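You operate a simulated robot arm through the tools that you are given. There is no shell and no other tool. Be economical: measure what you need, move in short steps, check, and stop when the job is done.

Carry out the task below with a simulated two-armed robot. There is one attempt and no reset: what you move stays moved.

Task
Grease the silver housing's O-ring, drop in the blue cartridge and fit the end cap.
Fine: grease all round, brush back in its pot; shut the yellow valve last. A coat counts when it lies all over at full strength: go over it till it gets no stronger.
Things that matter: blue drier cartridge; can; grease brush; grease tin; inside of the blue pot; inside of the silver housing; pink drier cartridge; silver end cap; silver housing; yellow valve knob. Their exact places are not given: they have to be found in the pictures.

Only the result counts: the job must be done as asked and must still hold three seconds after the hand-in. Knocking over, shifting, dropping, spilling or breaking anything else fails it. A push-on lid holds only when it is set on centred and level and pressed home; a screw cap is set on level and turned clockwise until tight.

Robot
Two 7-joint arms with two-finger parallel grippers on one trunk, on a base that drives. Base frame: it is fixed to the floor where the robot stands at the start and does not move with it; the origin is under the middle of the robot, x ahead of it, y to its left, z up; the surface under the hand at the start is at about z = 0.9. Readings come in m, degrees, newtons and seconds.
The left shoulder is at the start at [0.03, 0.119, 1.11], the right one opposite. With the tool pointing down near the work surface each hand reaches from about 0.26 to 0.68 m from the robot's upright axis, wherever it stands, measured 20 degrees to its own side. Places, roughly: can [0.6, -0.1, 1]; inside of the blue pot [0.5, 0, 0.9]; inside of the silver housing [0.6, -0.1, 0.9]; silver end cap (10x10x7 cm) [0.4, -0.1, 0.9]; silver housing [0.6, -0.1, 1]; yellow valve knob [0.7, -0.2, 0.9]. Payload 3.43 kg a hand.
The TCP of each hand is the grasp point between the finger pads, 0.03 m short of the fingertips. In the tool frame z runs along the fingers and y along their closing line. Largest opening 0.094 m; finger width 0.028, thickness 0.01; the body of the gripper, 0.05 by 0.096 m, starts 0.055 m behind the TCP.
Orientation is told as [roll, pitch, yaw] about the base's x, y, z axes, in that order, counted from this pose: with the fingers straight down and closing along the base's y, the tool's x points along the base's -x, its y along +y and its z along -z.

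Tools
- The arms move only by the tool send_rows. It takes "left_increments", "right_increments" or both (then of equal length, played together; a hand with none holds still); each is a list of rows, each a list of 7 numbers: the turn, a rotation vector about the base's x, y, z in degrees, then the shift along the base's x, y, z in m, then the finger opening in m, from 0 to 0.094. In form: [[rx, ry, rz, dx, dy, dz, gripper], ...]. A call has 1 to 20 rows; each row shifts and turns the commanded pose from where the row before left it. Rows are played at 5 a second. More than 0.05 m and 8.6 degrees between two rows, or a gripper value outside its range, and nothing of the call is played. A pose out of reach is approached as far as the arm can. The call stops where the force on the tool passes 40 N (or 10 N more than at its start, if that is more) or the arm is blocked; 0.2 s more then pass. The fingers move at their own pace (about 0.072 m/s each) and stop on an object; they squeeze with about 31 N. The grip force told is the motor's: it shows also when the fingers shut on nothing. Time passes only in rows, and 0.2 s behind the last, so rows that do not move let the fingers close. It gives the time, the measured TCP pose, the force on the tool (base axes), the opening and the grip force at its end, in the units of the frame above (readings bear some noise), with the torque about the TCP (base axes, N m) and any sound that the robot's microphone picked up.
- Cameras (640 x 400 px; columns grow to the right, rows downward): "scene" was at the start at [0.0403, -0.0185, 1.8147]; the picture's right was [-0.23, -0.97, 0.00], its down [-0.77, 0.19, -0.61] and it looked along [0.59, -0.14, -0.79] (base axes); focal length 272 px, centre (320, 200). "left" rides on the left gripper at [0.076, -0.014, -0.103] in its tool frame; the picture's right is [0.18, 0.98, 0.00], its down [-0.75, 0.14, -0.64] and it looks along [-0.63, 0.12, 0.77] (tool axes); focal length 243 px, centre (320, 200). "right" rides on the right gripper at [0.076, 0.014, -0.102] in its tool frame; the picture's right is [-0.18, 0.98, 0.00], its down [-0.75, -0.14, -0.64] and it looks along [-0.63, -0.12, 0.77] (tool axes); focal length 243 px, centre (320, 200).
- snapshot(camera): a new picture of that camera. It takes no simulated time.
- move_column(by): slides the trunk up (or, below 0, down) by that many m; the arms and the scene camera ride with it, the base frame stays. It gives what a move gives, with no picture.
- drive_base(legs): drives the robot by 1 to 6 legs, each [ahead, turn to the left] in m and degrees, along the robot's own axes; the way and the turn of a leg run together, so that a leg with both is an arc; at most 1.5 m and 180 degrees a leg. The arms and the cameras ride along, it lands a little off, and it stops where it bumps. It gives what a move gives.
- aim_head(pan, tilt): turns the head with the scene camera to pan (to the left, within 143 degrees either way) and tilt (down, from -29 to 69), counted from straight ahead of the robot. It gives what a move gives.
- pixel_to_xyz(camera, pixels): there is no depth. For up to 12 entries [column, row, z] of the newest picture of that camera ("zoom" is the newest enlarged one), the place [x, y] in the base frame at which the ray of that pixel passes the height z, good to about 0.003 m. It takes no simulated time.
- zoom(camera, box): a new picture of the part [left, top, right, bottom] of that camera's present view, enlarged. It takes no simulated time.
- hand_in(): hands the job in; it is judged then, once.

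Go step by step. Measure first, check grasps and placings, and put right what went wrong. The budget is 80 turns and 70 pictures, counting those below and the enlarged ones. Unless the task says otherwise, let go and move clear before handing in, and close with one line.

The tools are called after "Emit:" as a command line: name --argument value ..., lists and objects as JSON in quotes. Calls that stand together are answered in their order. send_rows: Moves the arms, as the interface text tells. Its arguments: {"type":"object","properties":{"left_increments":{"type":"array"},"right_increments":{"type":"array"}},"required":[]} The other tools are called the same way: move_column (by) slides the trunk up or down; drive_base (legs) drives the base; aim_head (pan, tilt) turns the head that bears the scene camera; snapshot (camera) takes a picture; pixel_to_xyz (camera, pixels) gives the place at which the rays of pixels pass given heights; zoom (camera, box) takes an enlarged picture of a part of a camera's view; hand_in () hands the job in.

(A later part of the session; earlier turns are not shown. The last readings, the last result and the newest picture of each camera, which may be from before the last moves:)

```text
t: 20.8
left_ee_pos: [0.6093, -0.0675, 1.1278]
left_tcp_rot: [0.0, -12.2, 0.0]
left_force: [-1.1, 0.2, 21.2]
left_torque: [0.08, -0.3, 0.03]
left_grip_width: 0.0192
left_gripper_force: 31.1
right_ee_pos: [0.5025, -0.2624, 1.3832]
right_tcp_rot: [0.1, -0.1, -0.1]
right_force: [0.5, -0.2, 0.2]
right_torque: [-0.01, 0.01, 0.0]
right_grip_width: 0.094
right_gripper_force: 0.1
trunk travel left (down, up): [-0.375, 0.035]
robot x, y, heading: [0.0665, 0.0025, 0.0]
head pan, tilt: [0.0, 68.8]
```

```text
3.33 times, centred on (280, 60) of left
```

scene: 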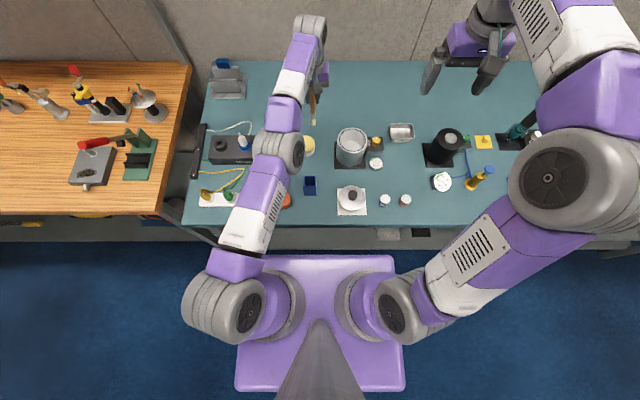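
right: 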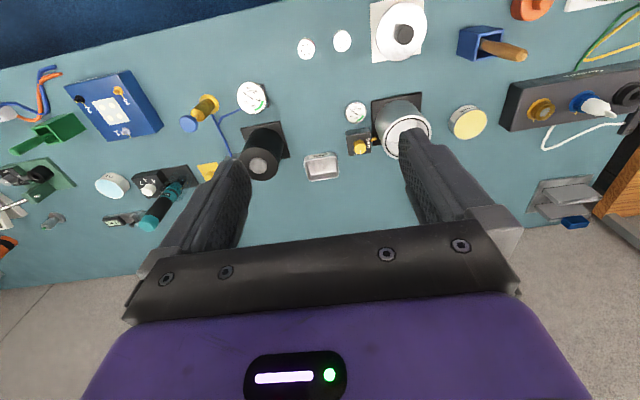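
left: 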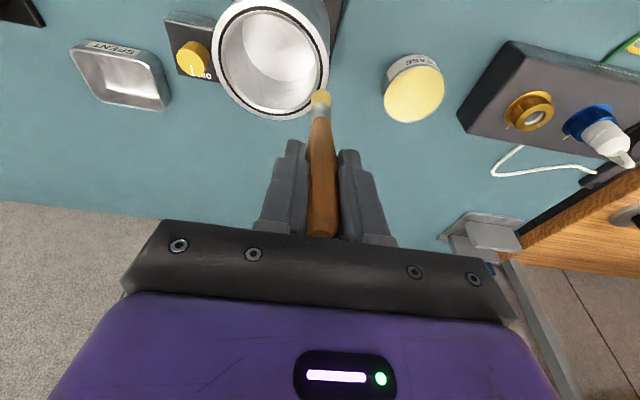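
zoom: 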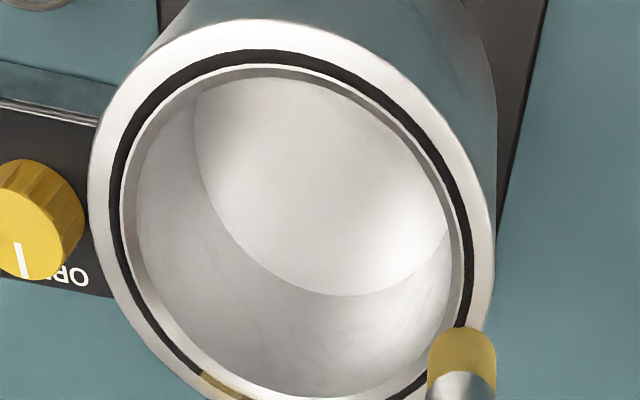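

The tip touches the ring's +y side at 21 N. I'll ease up 1 mm, shift 1.5 mm inward and sweep the near half circle, then look.

Emit:
send_rows --left_increments '[[0, 0, 0, 0, -0.0015, 0.001, 0], [0, 0, 0, -0.01298, -0.00205, 0, 0], [0, 0, 0, -0.01171, -0.00597, 0, 0], [0, 0, 0, -0.00929, -0.00929, 0, 0], [0, 0, 0, -0.00597, -0.01171, 0, 0], [0, 0, 0, -0.00205, -0.01298, 0, 0]]'

Emit:
zoom --camera "left" --box '[240, 30, 400, 150]'

Emit:
zoom --camera "scene" --box '[310, 100, 400, 170]'

```text
t: 22.2
left_ee_pos: [0.5686, -0.111, 1.1265]
left_tcp_rot: [0.0, -11.9, -0.1]
left_force: [-0.1, 0.3, 0.0]
left_torque: [0.03, -0.01, 0.0]
left_grip_width: 0.0194
left_gripper_force: 30.8
right_ee_pos: [0.5042, -0.2635, 1.3833]
right_tcp_rot: [0.0, 0.0, -0.1]
right_force: [0.3, 0.1, -0.1]
right_torque: [-0.02, 0.02, 0.02]
right_grip_width: 0.0939
right_gripper_force: 0.1
trunk travel left (down, up): [-0.375, 0.035]
robot x, y, heading: [0.0663, 0.0014, 0.0]
head pan, tilt: [0.0, 68.8]
```

```text
3.33 times, centred on (320, 90) of left
```

zoom: 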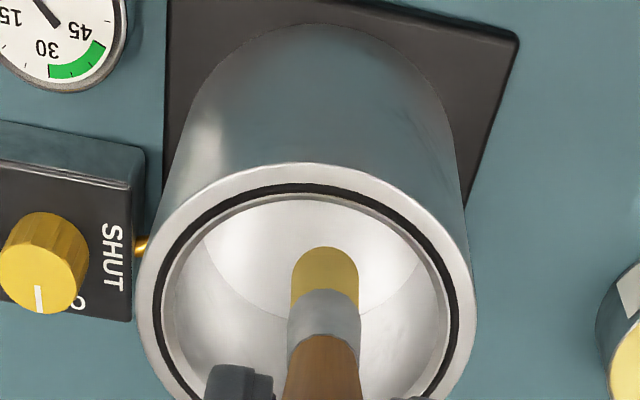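

```text
5.71 times, centred on (355, 135) of scene
```

zoom: 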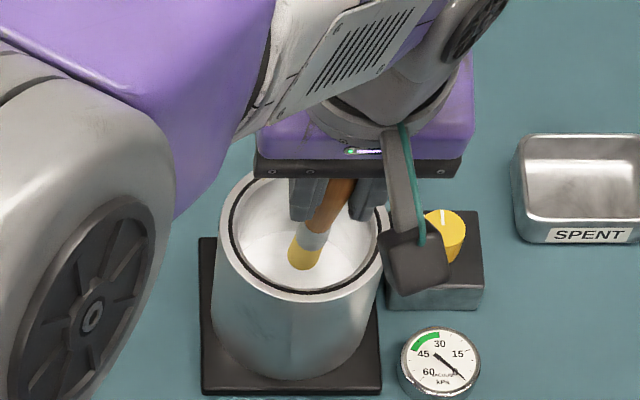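

There is no force, and the tip (left zoom ~(325,255)) now sits inside the ring: the brush pivoted in the grip under the press. I'll lift slightly and re-measure the tip offset.

Emit:
pixel_to_xyz --camera "zoom" --pixels '[[301, 266, 0.99], [301, 266, 1.0], [301, 266, 1.01], [304, 288, 1.0]]'

Emit:
send_rows --left_increments '[[0, 0, 0, 0, 0, 0.02, 0], [0, 0, 0, 0, 0, 0.02, 0], [0, 0, 0, 0, 0, 0, 0]]'

Emit:
snapshot --camera "left"

Emit:
snapshot --camera "scene"

```text
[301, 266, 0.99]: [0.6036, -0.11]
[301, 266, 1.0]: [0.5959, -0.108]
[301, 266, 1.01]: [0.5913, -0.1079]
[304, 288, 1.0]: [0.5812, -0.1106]
```

```text
t: 23.0
left_ee_pos: [0.57, -0.1113, 1.1662]
left_tcp_rot: [0.0, -11.9, 0.0]
left_force: [0.2, 0.9, 0.5]
left_torque: [0.0, -0.04, 0.02]
left_grip_width: 0.0191
left_gripper_force: 30.8
right_ee_pos: [0.5034, -0.2638, 1.3823]
right_tcp_rot: [0.0, 0.0, 0.0]
right_force: [0.1, -0.6, 0.7]
right_torque: [-0.02, -0.01, 0.01]
right_grip_width: 0.094
right_gripper_force: 0.1
trunk travel left (down, up): [-0.375, 0.035]
robot x, y, heading: [0.0724, -0.0012, -0.2]
head pan, tilt: [0.0, 68.8]
```

```text
38 pictures are left
```

left: 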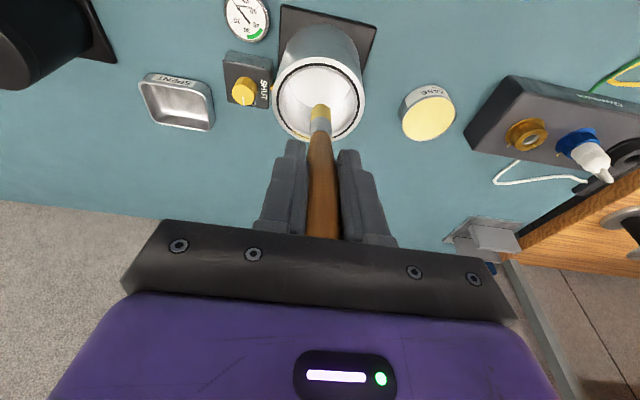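

```text
37 pictures are left
```

scene: 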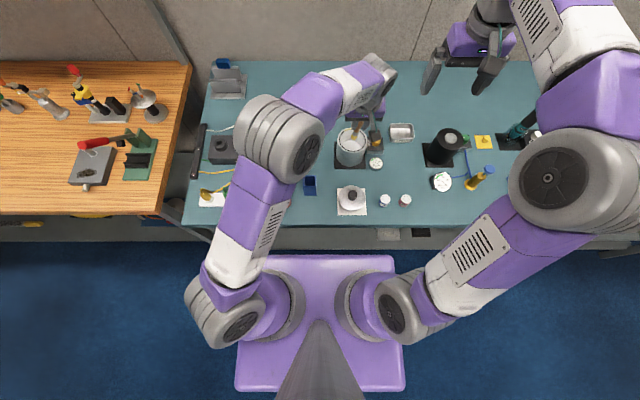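

The brush is now aligned with the tool axis (tip offset (0.026,-0.003,-0.123) at this pitch). I'll check the ring for grease so far and triangulate the ring again.

Emit:
zoom --camera "left" --box '[240, 30, 400, 150]'

Emit:
pixel_to_xyz --camera "zoom" --pixels '[[124, 197, 1.0], [394, 190, 1.0], [255, 100, 1.0], [265, 350, 1.0], [325, 255, 1.04], [325, 247, 1.04]]'

```text
3.33 times, centred on (320, 90) of left
```

zoom: 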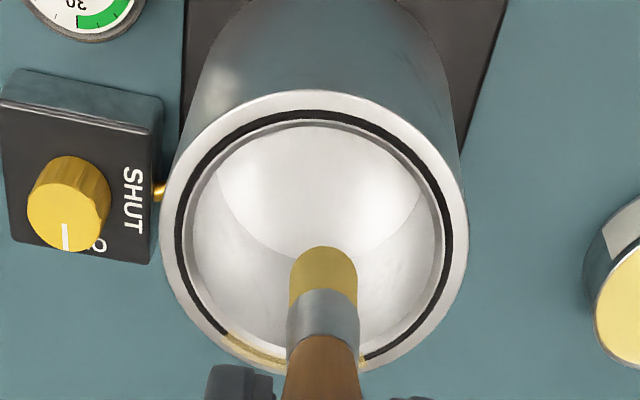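

```text
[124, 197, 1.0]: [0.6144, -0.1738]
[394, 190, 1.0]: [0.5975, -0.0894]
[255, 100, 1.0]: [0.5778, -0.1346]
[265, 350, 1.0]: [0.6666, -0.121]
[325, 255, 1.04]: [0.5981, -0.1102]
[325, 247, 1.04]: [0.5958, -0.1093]
```

Grease has begun to take on part of the ring (zoom (225,335)–(365,360)), so contact works. I'll reduce pitch to -5° so pressing doesn't pivot the brush, go over the near side, and check ring points.

Emit:
pixel_to_xyz --camera "zoom" --pixels '[[179, 222, 1.0], [448, 235, 1.0], [312, 114, 1.0], [300, 366, 1.0], [179, 222, 1.005], [448, 235, 1.005], [312, 114, 1.005], [300, 366, 1.005]]'

Emit:
send_rows --left_increments '[[0, 7, 0, -0.001, -0.002, 0, 0], [0, 0, 0, 0, 0, -0.02, 0], [0, 0, 0, 0, 0, -0.014, 0], [0, 0, 0, 0, 0, 0, 0]]'

Emit:
zoom --camera "left" --box '[240, 20, 400, 140]'

```text
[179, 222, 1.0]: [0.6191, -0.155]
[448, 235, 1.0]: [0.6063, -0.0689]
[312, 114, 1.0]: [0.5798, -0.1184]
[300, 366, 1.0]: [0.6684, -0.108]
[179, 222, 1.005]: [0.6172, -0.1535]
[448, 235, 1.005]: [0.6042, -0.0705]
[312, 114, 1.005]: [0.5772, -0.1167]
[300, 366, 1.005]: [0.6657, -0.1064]
```

```text
t: 24.0
left_ee_pos: [0.5684, -0.1125, 1.1336]
left_tcp_rot: [0.1, -4.8, 0.0]
left_force: [1.0, -0.8, 0.2]
left_torque: [0.0, -0.01, 0.01]
left_grip_width: 0.019
left_gripper_force: 31.1
right_ee_pos: [0.5034, -0.2649, 1.3815]
right_tcp_rot: [0.0, -0.1, 0.0]
right_force: [-0.2, 0.5, 0.3]
right_torque: [0.0, -0.02, -0.02]
right_grip_width: 0.0939
right_gripper_force: 0.0
trunk travel left (down, up): [-0.375, 0.035]
robot x, y, heading: [0.0702, -0.0026, -0.1]
head pan, tilt: [0.0, 68.8]
```

```text
3.33 times, centred on (320, 80) of left
```

zoom: 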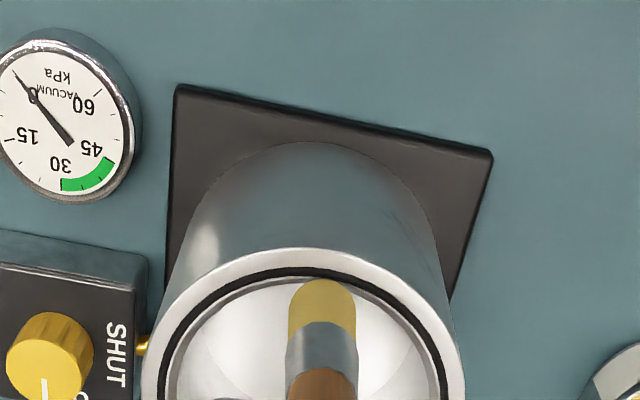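

The capsule's visible edge is its near edge, so the true tip centre is about 7 mm further ahead than assumed. I'll shift back and lower gently to light contact.

Emit:
send_rows --left_increments '[[0, 0, 0, -0.007, -0.001, 0, 0], [0, 0, 0, 0, 0, -0.004, 0], [0, 0, 0, 0, 0, -0.002, 0], [0, 0, 0, 0, 0, 0, 0]]'

Emit:
zoom --camera "left" --box '[240, 30, 400, 150]'

```text
t: 25.0
left_ee_pos: [0.5598, -0.1138, 1.1267]
left_tcp_rot: [0.1, -5.1, 0.0]
left_force: [-0.3, 0.1, 3.4]
left_torque: [0.03, -0.03, 0.02]
left_grip_width: 0.019
left_gripper_force: 30.7
right_ee_pos: [0.5013, -0.2635, 1.3817]
right_tcp_rot: [0.0, -0.1, 0.0]
right_force: [-0.4, 0.1, -0.1]
right_torque: [0.01, -0.02, 0.02]
right_grip_width: 0.0938
right_gripper_force: 0.0
trunk travel left (down, up): [-0.375, 0.035]
robot x, y, heading: [0.067, -0.0019, -0.1]
head pan, tilt: [0.0, 68.8]
```

```text
3.33 times, centred on (320, 90) of left
```

zoom: 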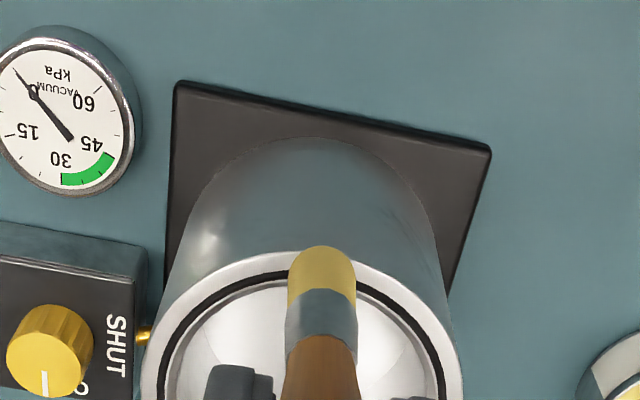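

Light contact of 3.4 N with the brush on the ring's near side. Now a full circle sweep.

Emit:
send_rows --left_increments '[[0, 0, 0, 0.0021, -0.01329, 0, 0], [0, 0, 0, 0.00611, -0.01199, 0, 0], [0, 0, 0, 0.00951, -0.00951, 0, 0], [0, 0, 0, 0.01199, -0.00611, 0, 0], [0, 0, 0, 0.01329, -0.0021, 0, 0], [0, 0, 0, 0.01329, 0.0021, 0, 0], [0, 0, 0, 0.01199, 0.00611, 0, 0], [0, 0, 0, 0.00951, 0.00951, 0, 0], [0, 0, 0, 0.00611, 0.01199, 0, 0], [0, 0, 0, 0.0021, 0.01329, 0, 0], [0, 0, 0, -0.0021, 0.01329, 0, 0], [0, 0, 0, -0.00611, 0.01199, 0, 0], [0, 0, 0, -0.00951, 0.00951, 0, 0], [0, 0, 0, -0.01199, 0.00611, 0, 0], [0, 0, 0, -0.01329, 0.0021, 0, 0], [0, 0, 0, -0.01329, -0.0021, 0, 0], [0, 0, 0, -0.01199, -0.00611, 0, 0], [0, 0, 0, -0.00951, -0.00951, 0, 0], [0, 0, 0, -0.00611, -0.01199, 0, 0], [0, 0, 0, -0.0021, -0.01329, 0, 0]]'

Emit:
zoom --camera "left" --box '[240, 30, 400, 150]'

Emit:
zoom --camera "scene" --box '[310, 100, 400, 170]'

```text
t: 29.2
left_ee_pos: [0.5591, -0.1136, 1.1266]
left_tcp_rot: [0.0, -4.8, 0.1]
left_force: [-0.3, 1.5, 2.7]
left_torque: [0.07, 0.02, 0.0]
left_grip_width: 0.0189
left_gripper_force: 30.9
right_ee_pos: [0.5022, -0.2634, 1.3827]
right_tcp_rot: [-0.1, 0.0, 0.0]
right_force: [-0.2, 0.1, -1.1]
right_torque: [0.02, -0.04, -0.01]
right_grip_width: 0.0942
right_gripper_force: 0.1
trunk travel left (down, up): [-0.375, 0.035]
robot x, y, heading: [0.0679, -0.0036, -0.0]
head pan, tilt: [0.0, 68.8]
```

```text
3.33 times, centred on (320, 90) of left
```

zoom: 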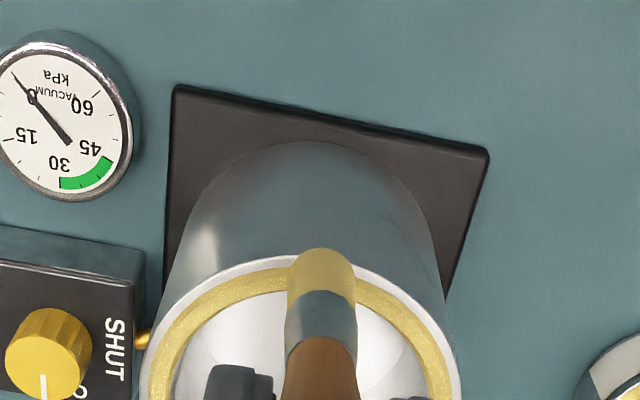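

```text
5.71 times, centred on (355, 135) of scene
```

zoom: 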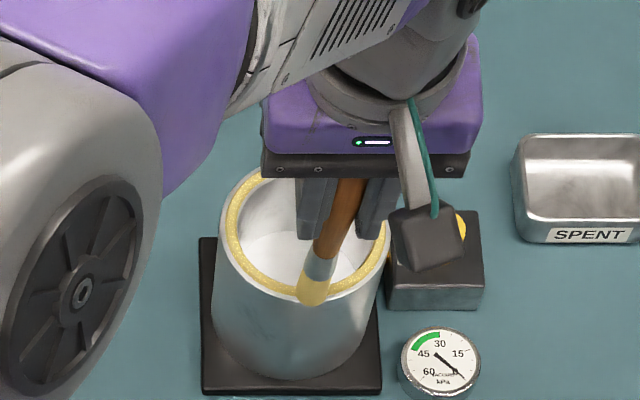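

The ring is now yellow all round. I'll go round again to build the coat to full strength.

Emit:
send_rows --left_increments '[[0, 0, 0, 0.0021, -0.01329, 0, 0], [0, 0, 0, 0.00611, -0.01199, 0, 0], [0, 0, 0, 0.00951, -0.00951, 0, 0], [0, 0, 0, 0.01199, -0.00611, 0, 0], [0, 0, 0, 0.01329, -0.0021, 0, 0], [0, 0, 0, 0.01329, 0.0021, 0, 0], [0, 0, 0, 0.01199, 0.00611, 0, 0], [0, 0, 0, 0.00951, 0.00951, 0, 0], [0, 0, 0, 0.00611, 0.01199, 0, 0], [0, 0, 0, 0.0021, 0.01329, 0, 0], [0, 0, 0, -0.0021, 0.01329, 0, 0], [0, 0, 0, -0.00611, 0.01199, 0, 0], [0, 0, 0, -0.00951, 0.00951, 0, 0], [0, 0, 0, -0.01199, 0.00611, 0, 0], [0, 0, 0, -0.01329, 0.0021, 0, 0], [0, 0, 0, -0.01329, -0.0021, 0, 0], [0, 0, 0, -0.01199, -0.00611, 0, 0], [0, 0, 0, -0.00951, -0.00951, 0, 0], [0, 0, 0, -0.00611, -0.01199, 0, 0], [0, 0, 0, -0.0021, -0.01329, 0, 0]]'

Emit:
zoom --camera "scene" --box '[310, 100, 400, 170]'

```text
t: 33.4
left_ee_pos: [0.5584, -0.1145, 1.1262]
left_tcp_rot: [0.1, -4.9, 0.0]
left_force: [-0.6, 0.8, 3.9]
left_torque: [0.14, -0.03, -0.02]
left_grip_width: 0.0193
left_gripper_force: 31.2
right_ee_pos: [0.5024, -0.2643, 1.3819]
right_tcp_rot: [0.0, 0.0, 0.0]
right_force: [-0.4, 0.1, 0.6]
right_torque: [0.0, -0.04, 0.0]
right_grip_width: 0.094
right_gripper_force: 0.0
trunk travel left (down, up): [-0.375, 0.035]
robot x, y, heading: [0.0674, -0.0028, -0.3]
head pan, tilt: [0.0, 68.8]
```

```text
5.71 times, centred on (355, 135) of scene
```

zoom: 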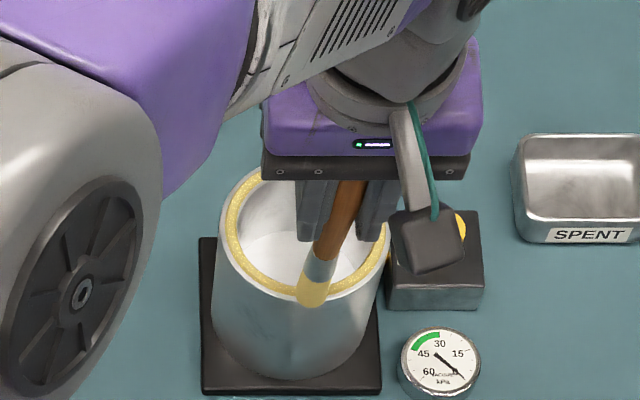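

It looks about the same strength. I'll do one more round in the reverse direction, then lift and examine the whole ring.

Emit:
send_rows --left_increments '[[0, 0, 0, 0.0021, 0.01329, 0, 0], [0, 0, 0, 0.00611, 0.01199, 0, 0], [0, 0, 0, 0.00951, 0.00951, 0, 0], [0, 0, 0, 0.01199, 0.00611, 0, 0], [0, 0, 0, 0.01329, 0.0021, 0, 0], [0, 0, 0, 0.01329, -0.0021, 0, 0], [0, 0, 0, 0.01199, -0.00611, 0, 0], [0, 0, 0, 0.00951, -0.00951, 0, 0], [0, 0, 0, 0.00611, -0.01199, 0, 0], [0, 0, 0, 0.0021, -0.01329, 0, 0], [0, 0, 0, -0.0021, -0.01329, 0, 0], [0, 0, 0, -0.00611, -0.01199, 0, 0], [0, 0, 0, -0.00951, -0.00951, 0, 0], [0, 0, 0, -0.01199, -0.00611, 0, 0], [0, 0, 0, -0.01329, -0.0021, 0, 0], [0, 0, 0, -0.01329, 0.0021, 0, 0], [0, 0, 0, -0.01199, 0.00611, 0, 0], [0, 0, 0, -0.00951, 0.00951, 0, 0], [0, 0, 0, -0.00611, 0.01199, 0, 0], [0, 0, 0, -0.0021, 0.01329, 0, 0]]'

Emit:
send_rows --left_increments '[[0, 0, 0, 0, 0, 0.02, 0], [0, 0, 0, -0.01, 0, 0.04, 0], [0, 5, 0, -0.03, 0.04, 0.02, 0], [0, 0, 0, -0.02, 0.04, 0, 0], [0, 0, 0, -0.01, 0.04, 0, 0], [0, 0, 0, 0, 0, 0, 0]]'

Emit:
snapshot --camera "left"

Emit:
zoom --camera "scene" --box '[310, 110, 390, 170]'

```text
t: 37.6
left_ee_pos: [0.5605, -0.1131, 1.1271]
left_tcp_rot: [0.1, -4.9, 0.1]
left_force: [0.3, -0.2, 0.0]
left_torque: [0.01, 0.01, 0.01]
left_grip_width: 0.0191
left_gripper_force: 30.7
right_ee_pos: [0.5031, -0.2639, 1.3815]
right_tcp_rot: [0.0, 0.0, 0.0]
right_force: [-0.2, 0.3, -0.7]
right_torque: [-0.02, 0.01, 0.0]
right_grip_width: 0.0941
right_gripper_force: 0.0
trunk travel left (down, up): [-0.375, 0.035]
robot x, y, heading: [0.0692, 0.0003, -0.1]
head pan, tilt: [0.0, 68.8]
```

```text
refused: row 3 steps farther than a row can; nothing moved
```

```text
30 pictures are left
```

left: 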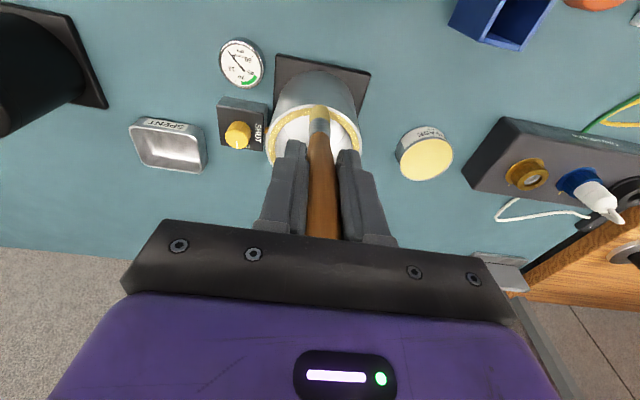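

```text
6.67 times, centred on (350, 140) of scene
```

zoom: 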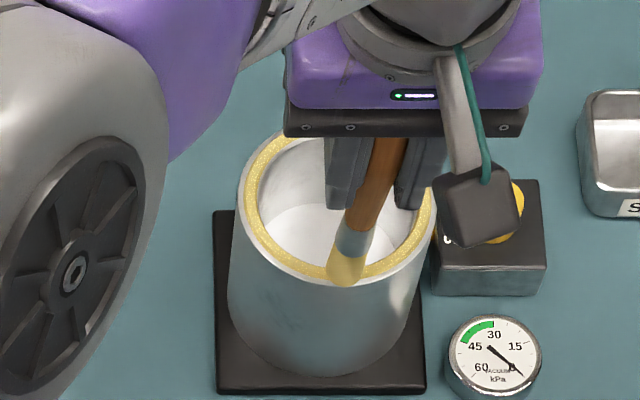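

The lift was refused for its step size. I'll redo it with smaller steps, heading for the pot with the tool vertical.

Emit:
send_rows --left_increments '[[0, 0, 0, 0, 0, 0.02, 0], [0, 0, 0, 0, 0, 0.03, 0], [0, 5, 0, -0.01, 0.02, 0.02, 0], [0, 0, 0, -0.02, 0.04, 0, 0], [0, 0, 0, -0.02, 0.04, 0, 0], [0, 0, 0, -0.02, 0.04, 0, 0], [0, 0, 0, -0.01, 0.01, 0, 0], [0, 0, 0, 0, 0, 0, 0]]'

Emit:
snapshot --camera "left"

Emit:
snapshot --camera "scene"

Emit:
zoom --camera "scene" --box '[270, 110, 390, 200]'

```text
t: 39.4
left_ee_pos: [0.4817, 0.0368, 1.1945]
left_tcp_rot: [0.0, 0.1, 0.1]
left_force: [0.3, -0.4, 0.3]
left_torque: [-0.02, 0.0, 0.0]
left_grip_width: 0.019
left_gripper_force: 31.2
right_ee_pos: [0.504, -0.2633, 1.382]
right_tcp_rot: [0.0, -0.1, 0.1]
right_force: [-0.1, -0.4, -0.3]
right_torque: [-0.02, 0.0, 0.01]
right_grip_width: 0.0938
right_gripper_force: 0.1
trunk travel left (down, up): [-0.375, 0.035]
robot x, y, heading: [0.0692, -0.0003, 0.1]
head pan, tilt: [0.0, 68.8]
```

```text
28 pictures are left
```

left: 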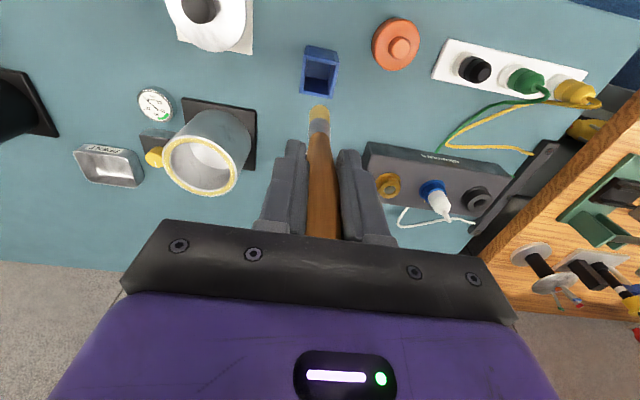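

```text
27 pictures are left
```

scene: 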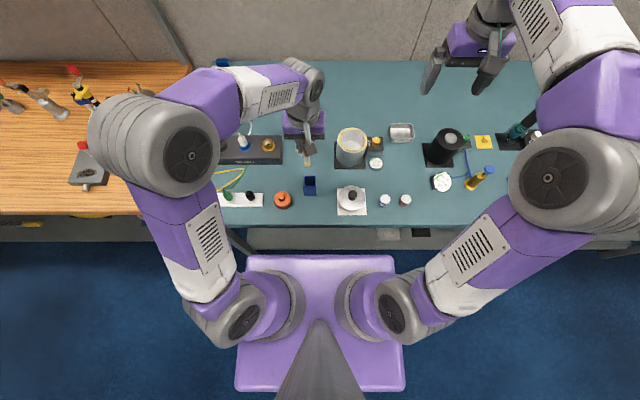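

```text
4.44 times, centred on (330, 155) of scene
```

zoom: 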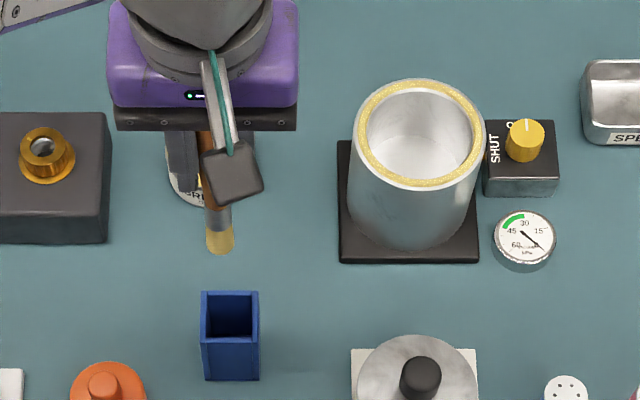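

The ring looks coated all round. I'll zoom the left view to judge uniformity and locate the pot opening.

Emit:
zoom --camera "left" --box '[150, 90, 270, 210]'

Emit:
pixel_to_xyz --camera "left" --pixels '[[303, 61, 0.96], [338, 67, 0.96], [334, 99, 0.96], [301, 93, 0.96], [319, 107, 1.07], [319, 112, 1.07]]'

Emit:
pixel_to_xyz --camera "scene" --pixels '[[303.2, 175.7, 0.96], [316.3, 175.7, 0.96], [303.2, 186, 0.96], [316.3, 186, 0.96], [307.5, 166, 1.07], [307.5, 166, 1.06]]'

```text
3.33 times, centred on (210, 150) of left
```

zoom: 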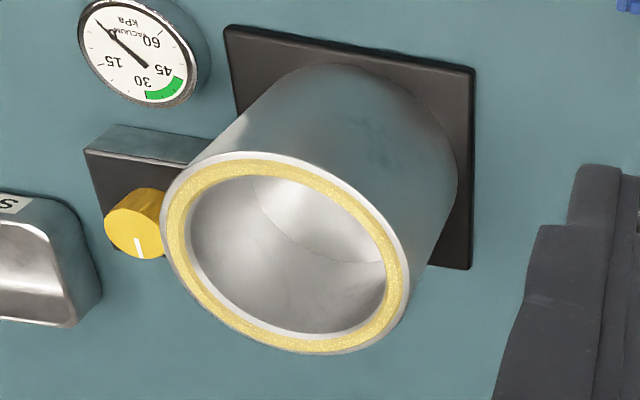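

```text
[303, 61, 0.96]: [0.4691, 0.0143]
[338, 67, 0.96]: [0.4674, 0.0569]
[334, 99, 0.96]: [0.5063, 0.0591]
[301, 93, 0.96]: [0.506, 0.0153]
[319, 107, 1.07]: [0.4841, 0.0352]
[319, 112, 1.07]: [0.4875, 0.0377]
```

```text
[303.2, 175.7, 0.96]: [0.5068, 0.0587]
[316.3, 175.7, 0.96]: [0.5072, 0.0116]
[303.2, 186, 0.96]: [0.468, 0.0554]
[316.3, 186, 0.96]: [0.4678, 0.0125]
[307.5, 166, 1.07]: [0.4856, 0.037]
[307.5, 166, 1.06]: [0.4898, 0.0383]
```

The coat is uniform, and the tip is right above the pot centre (0.487,0.036). I'll lower the brush into the pot.

Emit:
send_rows --left_increments '[[0, 0, 0, 0, 0, -0.03, 0], [0, 0, 0, 0, 0, -0.03, 0], [0, 0, 0, 0, 0, -0.03, 0], [0, 0, 0, 0, 0, -0.03, 0], [0, 0, 0, 0, 0, -0.02, 0], [0, 0, 0, 0, 0, -0.01, 0], [0, 0, 0, 0, 0, 0, 0]]'

Emit:
snapshot --camera "left"

```text
t: 41.0
left_ee_pos: [0.4797, 0.035, 1.0468]
left_tcp_rot: [0.0, 0.1, 0.0]
left_force: [-0.4, 0.5, -0.1]
left_torque: [0.01, 0.01, -0.04]
left_grip_width: 0.0192
left_gripper_force: 30.8
right_ee_pos: [0.5024, -0.2627, 1.3823]
right_tcp_rot: [0.0, 0.0, 0.0]
right_force: [-0.2, -0.6, 0.2]
right_torque: [0.0, 0.01, 0.0]
right_grip_width: 0.094
right_gripper_force: 0.1
trunk travel left (down, up): [-0.375, 0.035]
robot x, y, heading: [0.0708, 0.002, -0.1]
head pan, tilt: [0.0, 68.8]
```

```text
24 pictures are left
```

left: 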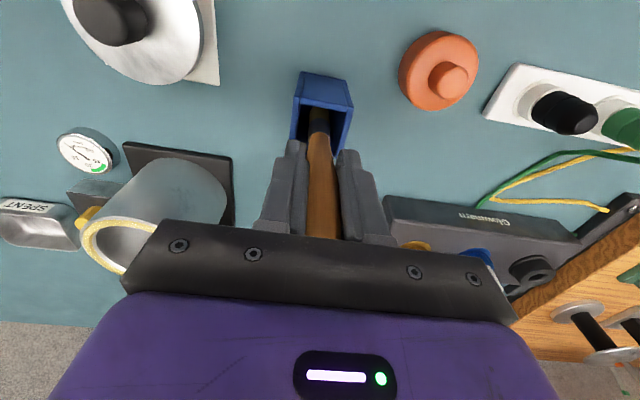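

The brush is inside the pot. I'll lower 5 mm more, release, and rise straight up.

Emit:
send_rows --left_increments '[[0, 0, 0, 0, 0, -0.006, 0], [0, 0, 0, 0, 0, 0, 0.03], [0, 0, 0, 0, 0, 0, 0.06], [0, 0, 0, 0, 0, 0, 0.07], [0, 0, 0, 0, 0, 0.03, 0.07], [0, 0, 0, 0, 0, 0.04, 0.07], [0, 0, 0, 0, 0, 0.04, 0.07], [0, 0, 0, 0, 0.03, 0.04, 0.07], [0, 0, 0, 0, 0.04, 0.02, 0.07], [0, 0, 0, -0.03, 0.04, 0.0, 0.07]]'

Emit:
zoom --camera "scene" --box '[280, 110, 420, 215]'

```text
t: 43.2
left_ee_pos: [0.448, 0.1458, 1.2108]
left_tcp_rot: [0.0, 0.0, -0.1]
left_force: [-0.6, 0.2, 0.3]
left_torque: [-0.02, -0.03, 0.04]
left_grip_width: 0.07
left_gripper_force: 0.1
right_ee_pos: [0.501, -0.2618, 1.3836]
right_tcp_rot: [-0.2, -0.1, 0.0]
right_force: [0.1, 1.4, 0.1]
right_torque: [-0.03, -0.01, -0.03]
right_grip_width: 0.0942
right_gripper_force: 0.0
trunk travel left (down, up): [-0.375, 0.035]
robot x, y, heading: [0.0682, 0.0016, -0.2]
head pan, tilt: [0.0, 68.8]
```

```text
3.81 times, centred on (350, 162) of scene
```

zoom: 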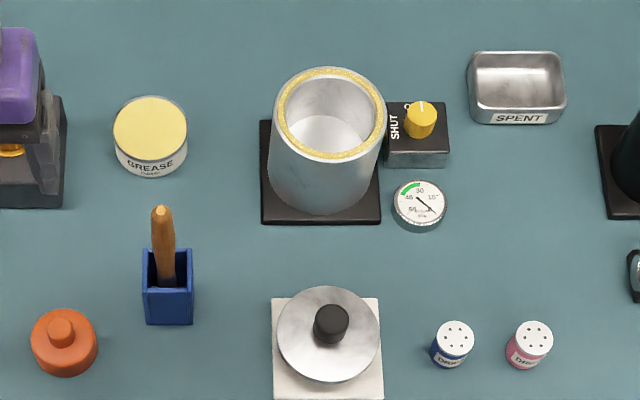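

The brush stands in its pot. Next is the blue cartridge with the right hand: I'll measure it, then move the right hand above it with a partly closed gripper (the pink one is close).

Emit:
pixel_to_xyz --camera "zoom" --pixels '[[455, 335, 0.94], [455, 335, 0.95], [533, 336, 0.94], [331, 318, 0.95], [331, 318, 0.97], [329, 335, 0.93], [421, 108, 0.94]]'

Emit:
send_rows --right_increments '[[0, 0, 0, -0.015, 0.01, -0.045, 0.065], [0, 0, 0, -0.015, 0.01, -0.045, 0.065], [0, 0, 0, -0.015, 0.01, -0.045, 0.065], [0, 0, 0, -0.015, 0.01, -0.045, 0.065], [0, 0, 0, -0.015, 0.004, -0.045, 0.065], [0, 0, 0, 0, 0, -0.04, 0.065], [0, 0, 0, 0, 0, -0.04, 0.065], [0, 0, 0, 0, 0, 0, 0.065]]'

Emit:
snapshot --camera "right"

```text
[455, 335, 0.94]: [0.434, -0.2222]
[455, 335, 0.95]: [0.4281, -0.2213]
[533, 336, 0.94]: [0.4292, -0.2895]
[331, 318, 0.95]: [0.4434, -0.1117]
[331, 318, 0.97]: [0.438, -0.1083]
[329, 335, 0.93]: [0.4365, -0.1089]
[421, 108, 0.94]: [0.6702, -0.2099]
```

```text
t: 45.0
left_ee_pos: [0.4487, 0.1434, 1.2084]
left_tcp_rot: [0.0, 0.1, 0.0]
left_force: [0.2, 0.0, 0.3]
left_torque: [0.05, -0.01, 0.02]
left_grip_width: 0.0702
left_gripper_force: 0.1
right_ee_pos: [0.4257, -0.2199, 1.0739]
right_tcp_rot: [0.1, -0.1, 0.0]
right_force: [0.6, 0.0, 0.3]
right_torque: [-0.03, -0.01, -0.01]
right_grip_width: 0.0652
right_gripper_force: 0.0
trunk travel left (down, up): [-0.375, 0.035]
robot x, y, heading: [0.0687, 0.0004, 0.2]
head pan, tilt: [0.0, 68.8]
```

```text
22 pictures are left
```

right: 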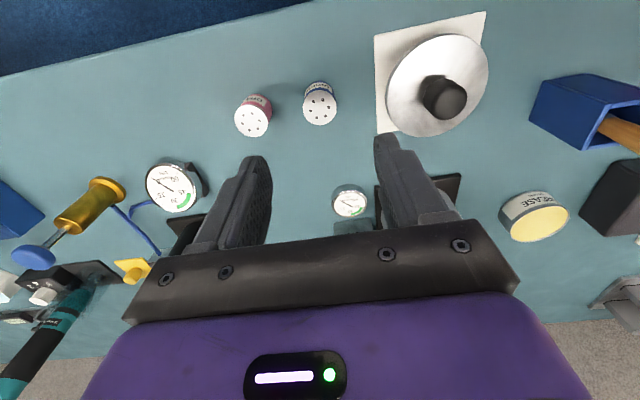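

The blue cartridge is at right (319,107). I'll compute its position.

Emit:
pixel_to_xyz --camera "right" --pixels '[[319, 108, 0.94], [319, 108, 0.95], [319, 108, 0.96], [302, 107, 0.945], [337, 107, 0.945], [318, 82, 0.9], [440, 97, 0.96], [440, 97, 0.97]]'

Emit:
zoom --camera "right" --box '[230, 60, 390, 160]'

```text
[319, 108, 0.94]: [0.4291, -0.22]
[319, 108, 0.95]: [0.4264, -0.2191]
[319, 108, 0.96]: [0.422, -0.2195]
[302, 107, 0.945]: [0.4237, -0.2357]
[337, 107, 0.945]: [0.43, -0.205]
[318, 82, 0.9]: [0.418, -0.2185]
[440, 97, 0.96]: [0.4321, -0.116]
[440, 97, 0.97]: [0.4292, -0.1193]
```

```text
4.00 times, centred on (310, 110) of right
```

zoom: 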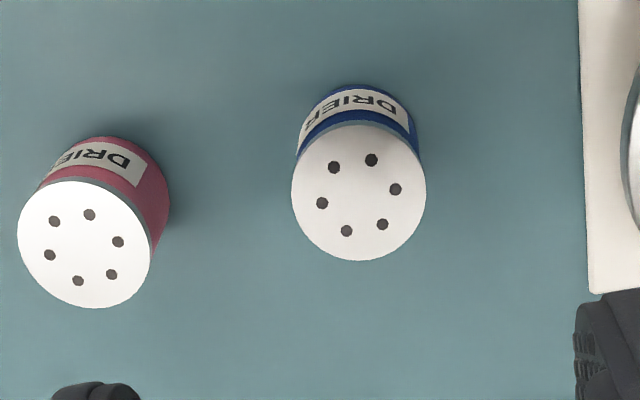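

The blue cartridge is at (0.429,-0.220), top about 0.945. I'll descend around it to TCP z ≈0.937 and close.

Emit:
send_rows --right_increments '[[0, 0, 0, 0.003, 0, -0.04, 0.065], [0, 0, 0, 0, 0, -0.04, 0.065], [0, 0, 0, 0, 0, -0.03, 0.065], [0, 0, 0, 0, 0, -0.02, 0.065], [0, 0, 0, 0, 0, -0.007, 0.065], [0, 0, 0, 0, 0, 0, 0.065]]'

Emit:
snapshot --camera "right"

```text
t: 46.4
left_ee_pos: [0.4506, 0.1443, 1.2098]
left_tcp_rot: [0.0, 0.1, -0.1]
left_force: [-0.1, 0.3, 0.5]
left_torque: [-0.01, 0.0, 0.0]
left_grip_width: 0.0698
left_gripper_force: 0.1
right_ee_pos: [0.4334, -0.2193, 0.9387]
right_tcp_rot: [0.0, 0.0, -0.1]
right_force: [-0.5, 0.7, -0.4]
right_torque: [0.0, 0.01, 0.01]
right_grip_width: 0.0651
right_gripper_force: 0.2
trunk travel left (down, up): [-0.375, 0.035]
robot x, y, heading: [0.0669, -0.0025, 0.1]
head pan, tilt: [0.0, 68.8]
```

```text
20 pictures are left
```

right: 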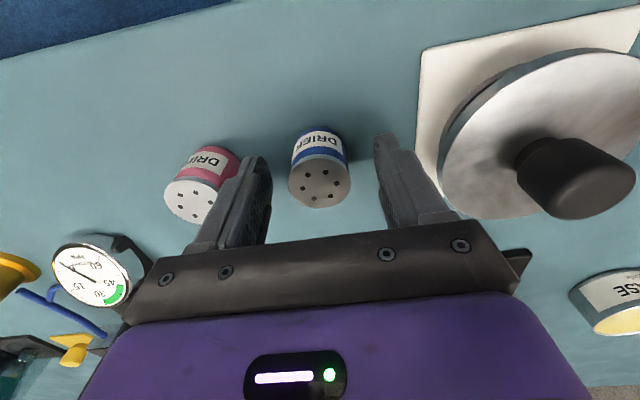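

The cartridge is centred between the fingers. I'll close and lift.

Emit:
send_rows --right_increments '[[0, 0, 0, 0, 0, 0, 0.0], [0, 0, 0, 0, 0, 0, 0.0], [0, 0, 0, 0, 0, 0, 0.0], [0, 0, 0, 0, 0, 0, 0.0], [0, 0, 0, 0, 0, 0.03, 0.0], [0, 0, 0, 0, 0, 0.04, 0.0], [0, 0, 0, 0, 0, 0.04, 0.0], [0, 0, 0, 0, 0, 0.04, 0.0], [0, 0, 0, 0, 0, 0, 0.0]]'

```text
t: 48.4
left_ee_pos: [0.4519, 0.1454, 1.2087]
left_tcp_rot: [0.0, 0.1, 0.0]
left_force: [0.5, 0.2, -0.3]
left_torque: [0.0, 0.02, 0.01]
left_grip_width: 0.0699
left_gripper_force: 0.0
right_ee_pos: [0.4295, -0.2195, 1.0895]
right_tcp_rot: [0.0, 0.0, 0.0]
right_force: [0.3, 0.2, -0.6]
right_torque: [0.0, 0.02, -0.02]
right_grip_width: 0.0298
right_gripper_force: 30.9
trunk travel left (down, up): [-0.375, 0.035]
robot x, y, heading: [0.0688, -0.0032, -0.4]
head pan, tilt: [0.0, 68.8]
```

Gripped at 30 mm. I'll carry it over the housing centre (0.624,-0.112).

Emit:
send_rows --right_increments '[[0, 0, 0, 0.035, 0.01, 0.02, 0], [0, 0, 0, 0.04, 0.022, 0, 0], [0, 0, 0, 0.04, 0.025, 0, 0], [0, 0, 0, 0.04, 0.025, 0, 0], [0, 0, 0, 0.0395, 0.0255, 0, 0], [0, 0, 0, 0, 0, 0, 0]]'

Emit:
snapshot --camera "right"

Emit:
zoom --camera "scene" --box '[310, 110, 400, 180]'

```text
t: 49.8
left_ee_pos: [0.4504, 0.1429, 1.2102]
left_tcp_rot: [0.0, 0.0, 0.0]
left_force: [-0.2, 0.9, 0.5]
left_torque: [0.04, -0.05, -0.02]
left_grip_width: 0.0701
left_gripper_force: 0.1
right_ee_pos: [0.6218, -0.1134, 1.1107]
right_tcp_rot: [0.1, 0.0, 0.1]
right_force: [-0.4, 0.3, -0.3]
right_torque: [0.0, -0.04, 0.02]
right_grip_width: 0.0297
right_gripper_force: 30.7
trunk travel left (down, up): [-0.375, 0.035]
robot x, y, heading: [0.0671, -0.0002, 0.1]
head pan, tilt: [0.0, 68.8]
```

```text
19 pictures are left
```

right: 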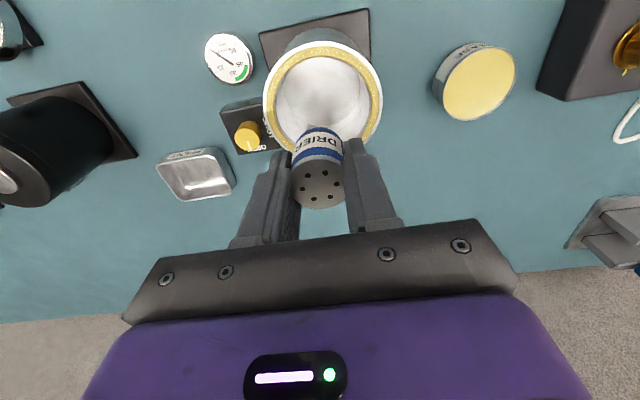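

```text
5.71 times, centred on (355, 145) of scene
```

zoom: 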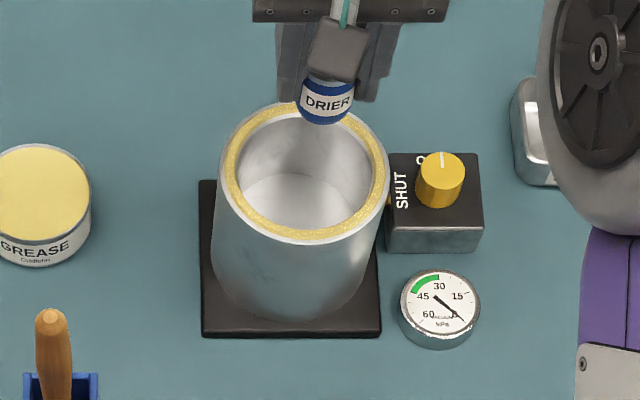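

I'll measure the ring centre in the right camera for alignment.

Emit:
pixel_to_xyz --camera "right" --pixels '[[270, 103, 1.0], [375, 90, 1.0], [315, 51, 1.0], [337, 143, 1.0]]'

```text
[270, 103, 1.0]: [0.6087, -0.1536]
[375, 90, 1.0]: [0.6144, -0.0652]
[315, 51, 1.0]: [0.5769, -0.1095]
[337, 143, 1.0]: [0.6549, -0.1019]
```

The centre agrees within 2–3 mm. I'll lower into the housing to TCP z ≈0.96, watching force.

Emit:
send_rows --right_increments '[[0, 0, 0, 0, 0.002, -0.03, 0], [0, 0, 0, 0, 0, -0.03, 0], [0, 0, 0, 0, 0, -0.03, 0], [0, 0, 0, 0, 0, -0.03, 0], [0, 0, 0, 0, 0, -0.02, 0], [0, 0, 0, 0, 0, -0.01, 0], [0, 0, 0, 0, 0, 0, 0]]'

Emit:
zoom --camera "right" --box '[220, 80, 420, 260]'

```text
t: 51.1
left_ee_pos: [0.4489, 0.1441, 1.2096]
left_tcp_rot: [0.0, 0.1, -0.1]
left_force: [0.3, 0.0, 0.0]
left_torque: [0.0, 0.02, -0.02]
left_grip_width: 0.0699
left_gripper_force: 0.0
right_ee_pos: [0.63, -0.1116, 0.9716]
right_tcp_rot: [0.1, -0.8, 0.0]
right_force: [-8.4, 0.4, 19.3]
right_torque: [-0.39, 0.42, -0.12]
right_grip_width: 0.0304
right_gripper_force: 30.9
trunk travel left (down, up): [-0.375, 0.035]
robot x, y, heading: [0.0672, 0.0003, 0.0]
head pan, tilt: [0.0, 68.8]
stopped in row 6 (right hand): the force on the tool passed its limit at 55 N (the readings are from after the stop); the commanded pose is now the measured one
```

```text
2.22 times, centred on (320, 170) of right
```

zoom: 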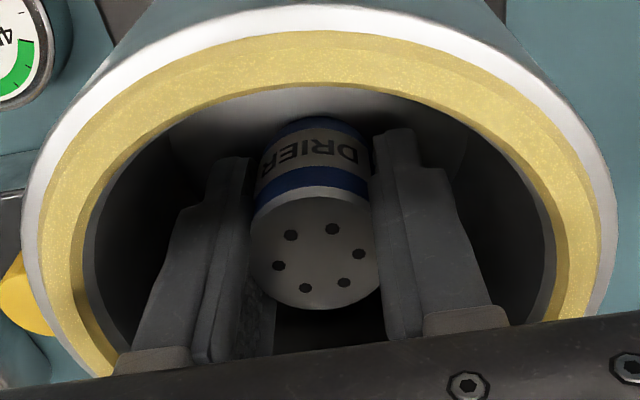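

It met resistance at TCP 0.972; the moments indicate the cartridge's bottom is on the housing floor. I'll ease up 2 mm, recentre slightly, open a little, and check.

Emit:
send_rows --right_increments '[[0, 0, 0, -0.004, 0, 0.003, 0], [0, 0, 0, 0, 0, 0, 0], [0, 0, 0, 0, 0, -0.002, 0], [0, 0, 0, 0, 0, 0, 0]]'

Emit:
zoom --camera "scene" --box '[310, 110, 400, 180]'

```text
t: 52.1
left_ee_pos: [0.4481, 0.1449, 1.2098]
left_tcp_rot: [0.1, 0.1, 0.0]
left_force: [0.5, 0.3, 0.7]
left_torque: [-0.02, 0.02, -0.02]
left_grip_width: 0.0701
left_gripper_force: 0.0
right_ee_pos: [0.6253, -0.1126, 0.9721]
right_tcp_rot: [0.2, -0.9, 0.0]
right_force: [0.3, -0.5, 20.4]
right_torque: [-0.32, 0.23, 0.05]
right_grip_width: 0.03
right_gripper_force: 31.1
trunk travel left (down, up): [-0.375, 0.035]
robot x, y, heading: [0.0685, -0.0017, -0.0]
head pan, tilt: [0.0, 68.8]
```

```text
5.71 times, centred on (355, 145) of scene
```

zoom: 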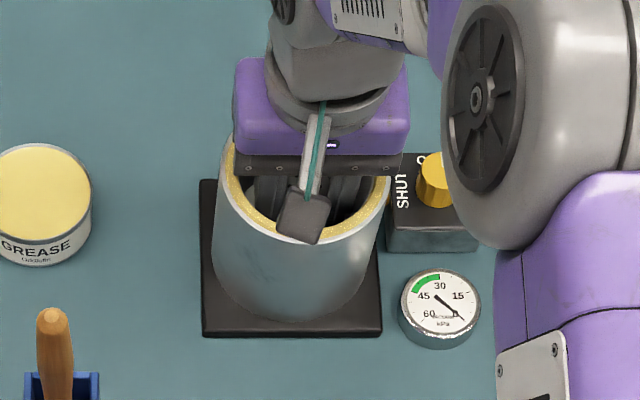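

Contact is pure vertical (20 N), consistent with the cartridge standing on the floor. I'll release with a small opening and rise.

Emit:
send_rows --right_increments '[[0, 0, 0, 0, 0, 0.001, 0.034], [0, 0, 0, 0, 0, 0.0, 0.042], [0, 0, 0, 0, 0, 0, 0.044], [0, 0, 0, 0, 0, 0.02, 0.044], [0, 0, 0, 0, 0, 0.03, 0.044], [0, 0, 0, 0, 0, 0.04, 0.044], [0, 0, 0, 0, 0, 0.04, 0.044], [0, 0, 0, 0, 0, 0.03, 0.044]]'

Emit:
snapshot --camera "right"

Emit:
zoom --camera "scene" --box '[310, 110, 400, 180]'

```text
t: 54.0
left_ee_pos: [0.4489, 0.1443, 1.2095]
left_tcp_rot: [0.0, 0.1, 0.0]
left_force: [-0.6, -0.2, 0.9]
left_torque: [0.01, -0.03, -0.05]
left_grip_width: 0.0699
left_gripper_force: 0.0
right_ee_pos: [0.6263, -0.1125, 1.1315]
right_tcp_rot: [0.2, -0.8, 0.0]
right_force: [1.0, 0.6, 0.0]
right_torque: [0.0, -0.01, 0.02]
right_grip_width: 0.044
right_gripper_force: 0.0
trunk travel left (down, up): [-0.375, 0.035]
robot x, y, heading: [0.068, 0.0015, 0.2]
head pan, tilt: [0.0, 68.8]
```

```text
15 pictures are left
```

right: 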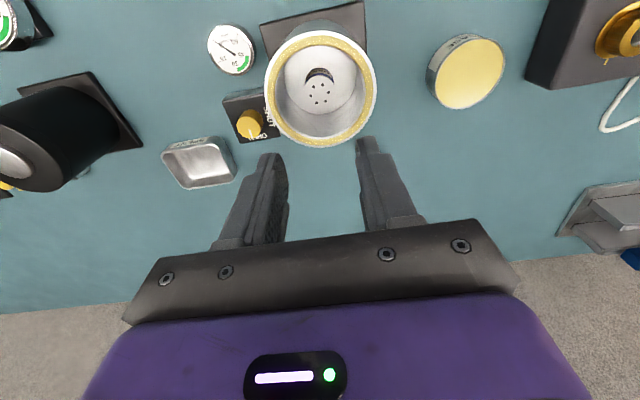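

```text
5.71 times, centred on (355, 145) of scene
```

zoom: 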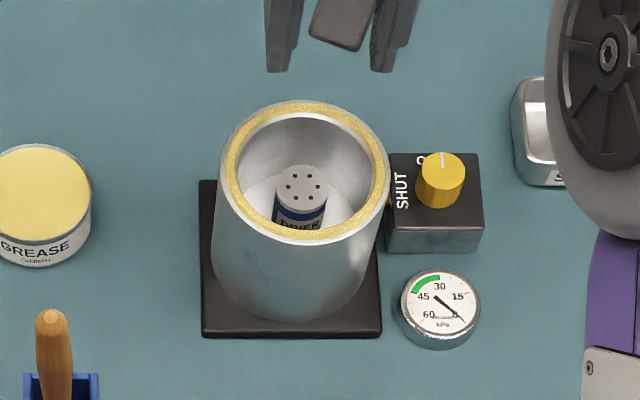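

The blue cartridge stands inside and the grease is unharmed. Next the end cap: I'll level the tool and move above its knob with the right hand; also measure the ring centre.

Emit:
pixel_to_xyz --camera "right" --pixels '[[270, 97, 1.0], [372, 82, 1.0], [312, 37, 1.0], [328, 141, 1.0], [264, 97, 1.0], [377, 82, 1.0], [311, 31, 1.0], [329, 148, 1.0]]'

Emit:
send_rows --right_increments '[[-0.2, 0.8, 0, -0.04, 0, 0.01, 0.06], [0, 0, 0, -0.04, 0, 0, 0.07], [0, 0, 0, -0.04, 0, 0, 0.07], [0, 0, 0, -0.04, 0, 0, 0.07], [0, 0, 0, -0.03, 0.001, 0, 0.07], [0, 0, 0, 0, 0, -0.02, 0.07], [0, 0, 0, 0, 0, 0, 0.07]]'

Emit:
snapshot --camera "right"

```text
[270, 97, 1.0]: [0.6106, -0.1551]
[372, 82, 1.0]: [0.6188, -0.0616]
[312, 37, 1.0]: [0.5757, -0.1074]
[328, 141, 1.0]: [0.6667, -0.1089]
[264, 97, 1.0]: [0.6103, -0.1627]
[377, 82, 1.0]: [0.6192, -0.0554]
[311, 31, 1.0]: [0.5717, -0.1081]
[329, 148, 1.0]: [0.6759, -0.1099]
```

```text
t: 55.5
left_ee_pos: [0.4497, 0.1439, 1.2093]
left_tcp_rot: [0.0, 0.0, 0.1]
left_force: [1.0, -0.1, -0.1]
left_torque: [0.0, 0.0, -0.01]
left_grip_width: 0.0703
left_gripper_force: 0.0
right_ee_pos: [0.4358, -0.1118, 1.1201]
right_tcp_rot: [-0.1, 0.0, 0.1]
right_force: [-0.3, -0.2, -0.3]
right_torque: [0.0, -0.03, 0.01]
right_grip_width: 0.0702
right_gripper_force: 0.1
trunk travel left (down, up): [-0.375, 0.035]
robot x, y, heading: [0.0701, 0.0015, -0.1]
head pan, tilt: [0.0, 68.8]
```

```text
13 pictures are left
```

right: 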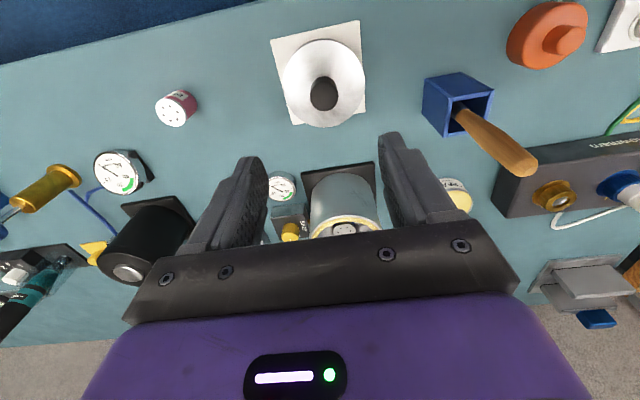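

The knob is at right (324,93) and the disc about (324,83). I'll zoom and compute.

Emit:
zoom --camera "right" --box '[260, 10, 390, 140]'

Emit:
pixel_to_xyz --camera "right" --pixels '[[324, 97, 0.96], [324, 97, 0.97], [324, 97, 0.98], [282, 87, 0.94], [366, 80, 0.94], [319, 40, 0.94], [328, 126, 0.94], [324, 97, 0.95]]'

```text
3.08 times, centred on (325, 75) of right
```

zoom: 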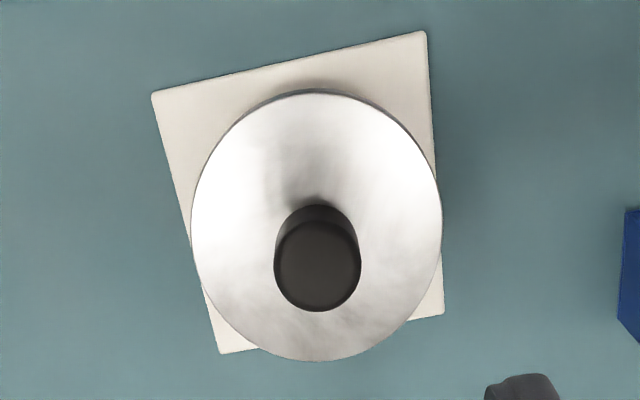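

```text
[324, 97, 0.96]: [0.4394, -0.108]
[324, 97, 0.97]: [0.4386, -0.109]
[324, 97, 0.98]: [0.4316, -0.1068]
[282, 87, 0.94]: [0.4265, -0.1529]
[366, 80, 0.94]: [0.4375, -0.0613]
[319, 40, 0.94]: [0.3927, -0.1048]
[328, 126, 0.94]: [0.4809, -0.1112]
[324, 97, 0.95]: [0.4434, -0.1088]
```

The knob is at about (0.438,-0.109). I'll descend to TCP z≈0.975 with the fingers astride it and look.

Emit:
send_rows --right_increments '[[0, 0, 0, 0.002, 0.002, -0.04, 0.07], [0, 0, 0, 0, 0, -0.04, 0.07], [0, 0, 0, 0, 0, -0.03, 0.07], [0, 0, 0, 0, 0, -0.025, 0.07], [0, 0, 0, 0, 0, -0.01, 0.07], [0, 0, 0, 0, 0, 0, 0.07]]'

Emit:
snapshot --camera "right"

```text
t: 57.0
left_ee_pos: [0.4503, 0.1438, 1.209]
left_tcp_rot: [0.0, 0.1, 0.0]
left_force: [-0.2, -1.4, -0.3]
left_torque: [0.02, -0.01, 0.0]
left_grip_width: 0.07
left_gripper_force: 0.0
right_ee_pos: [0.4378, -0.1101, 0.978]
right_tcp_rot: [-0.2, 0.2, 0.0]
right_force: [-0.1, -0.5, 0.3]
right_torque: [0.04, -0.01, -0.01]
right_grip_width: 0.0704
right_gripper_force: 0.0
trunk travel left (down, up): [-0.375, 0.035]
robot x, y, heading: [0.0679, 0.0017, 0.1]
head pan, tilt: [0.0, 68.8]
```

```text
11 pictures are left
```

right: 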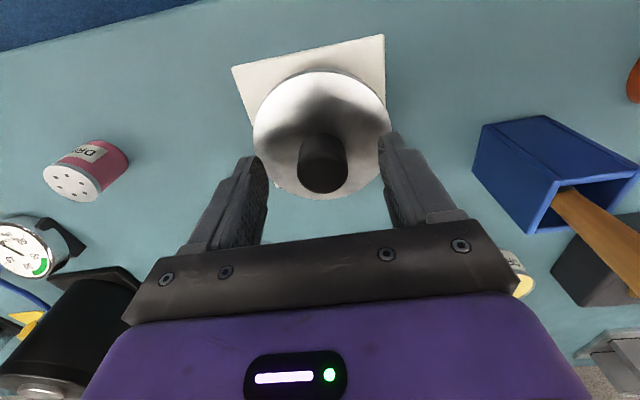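

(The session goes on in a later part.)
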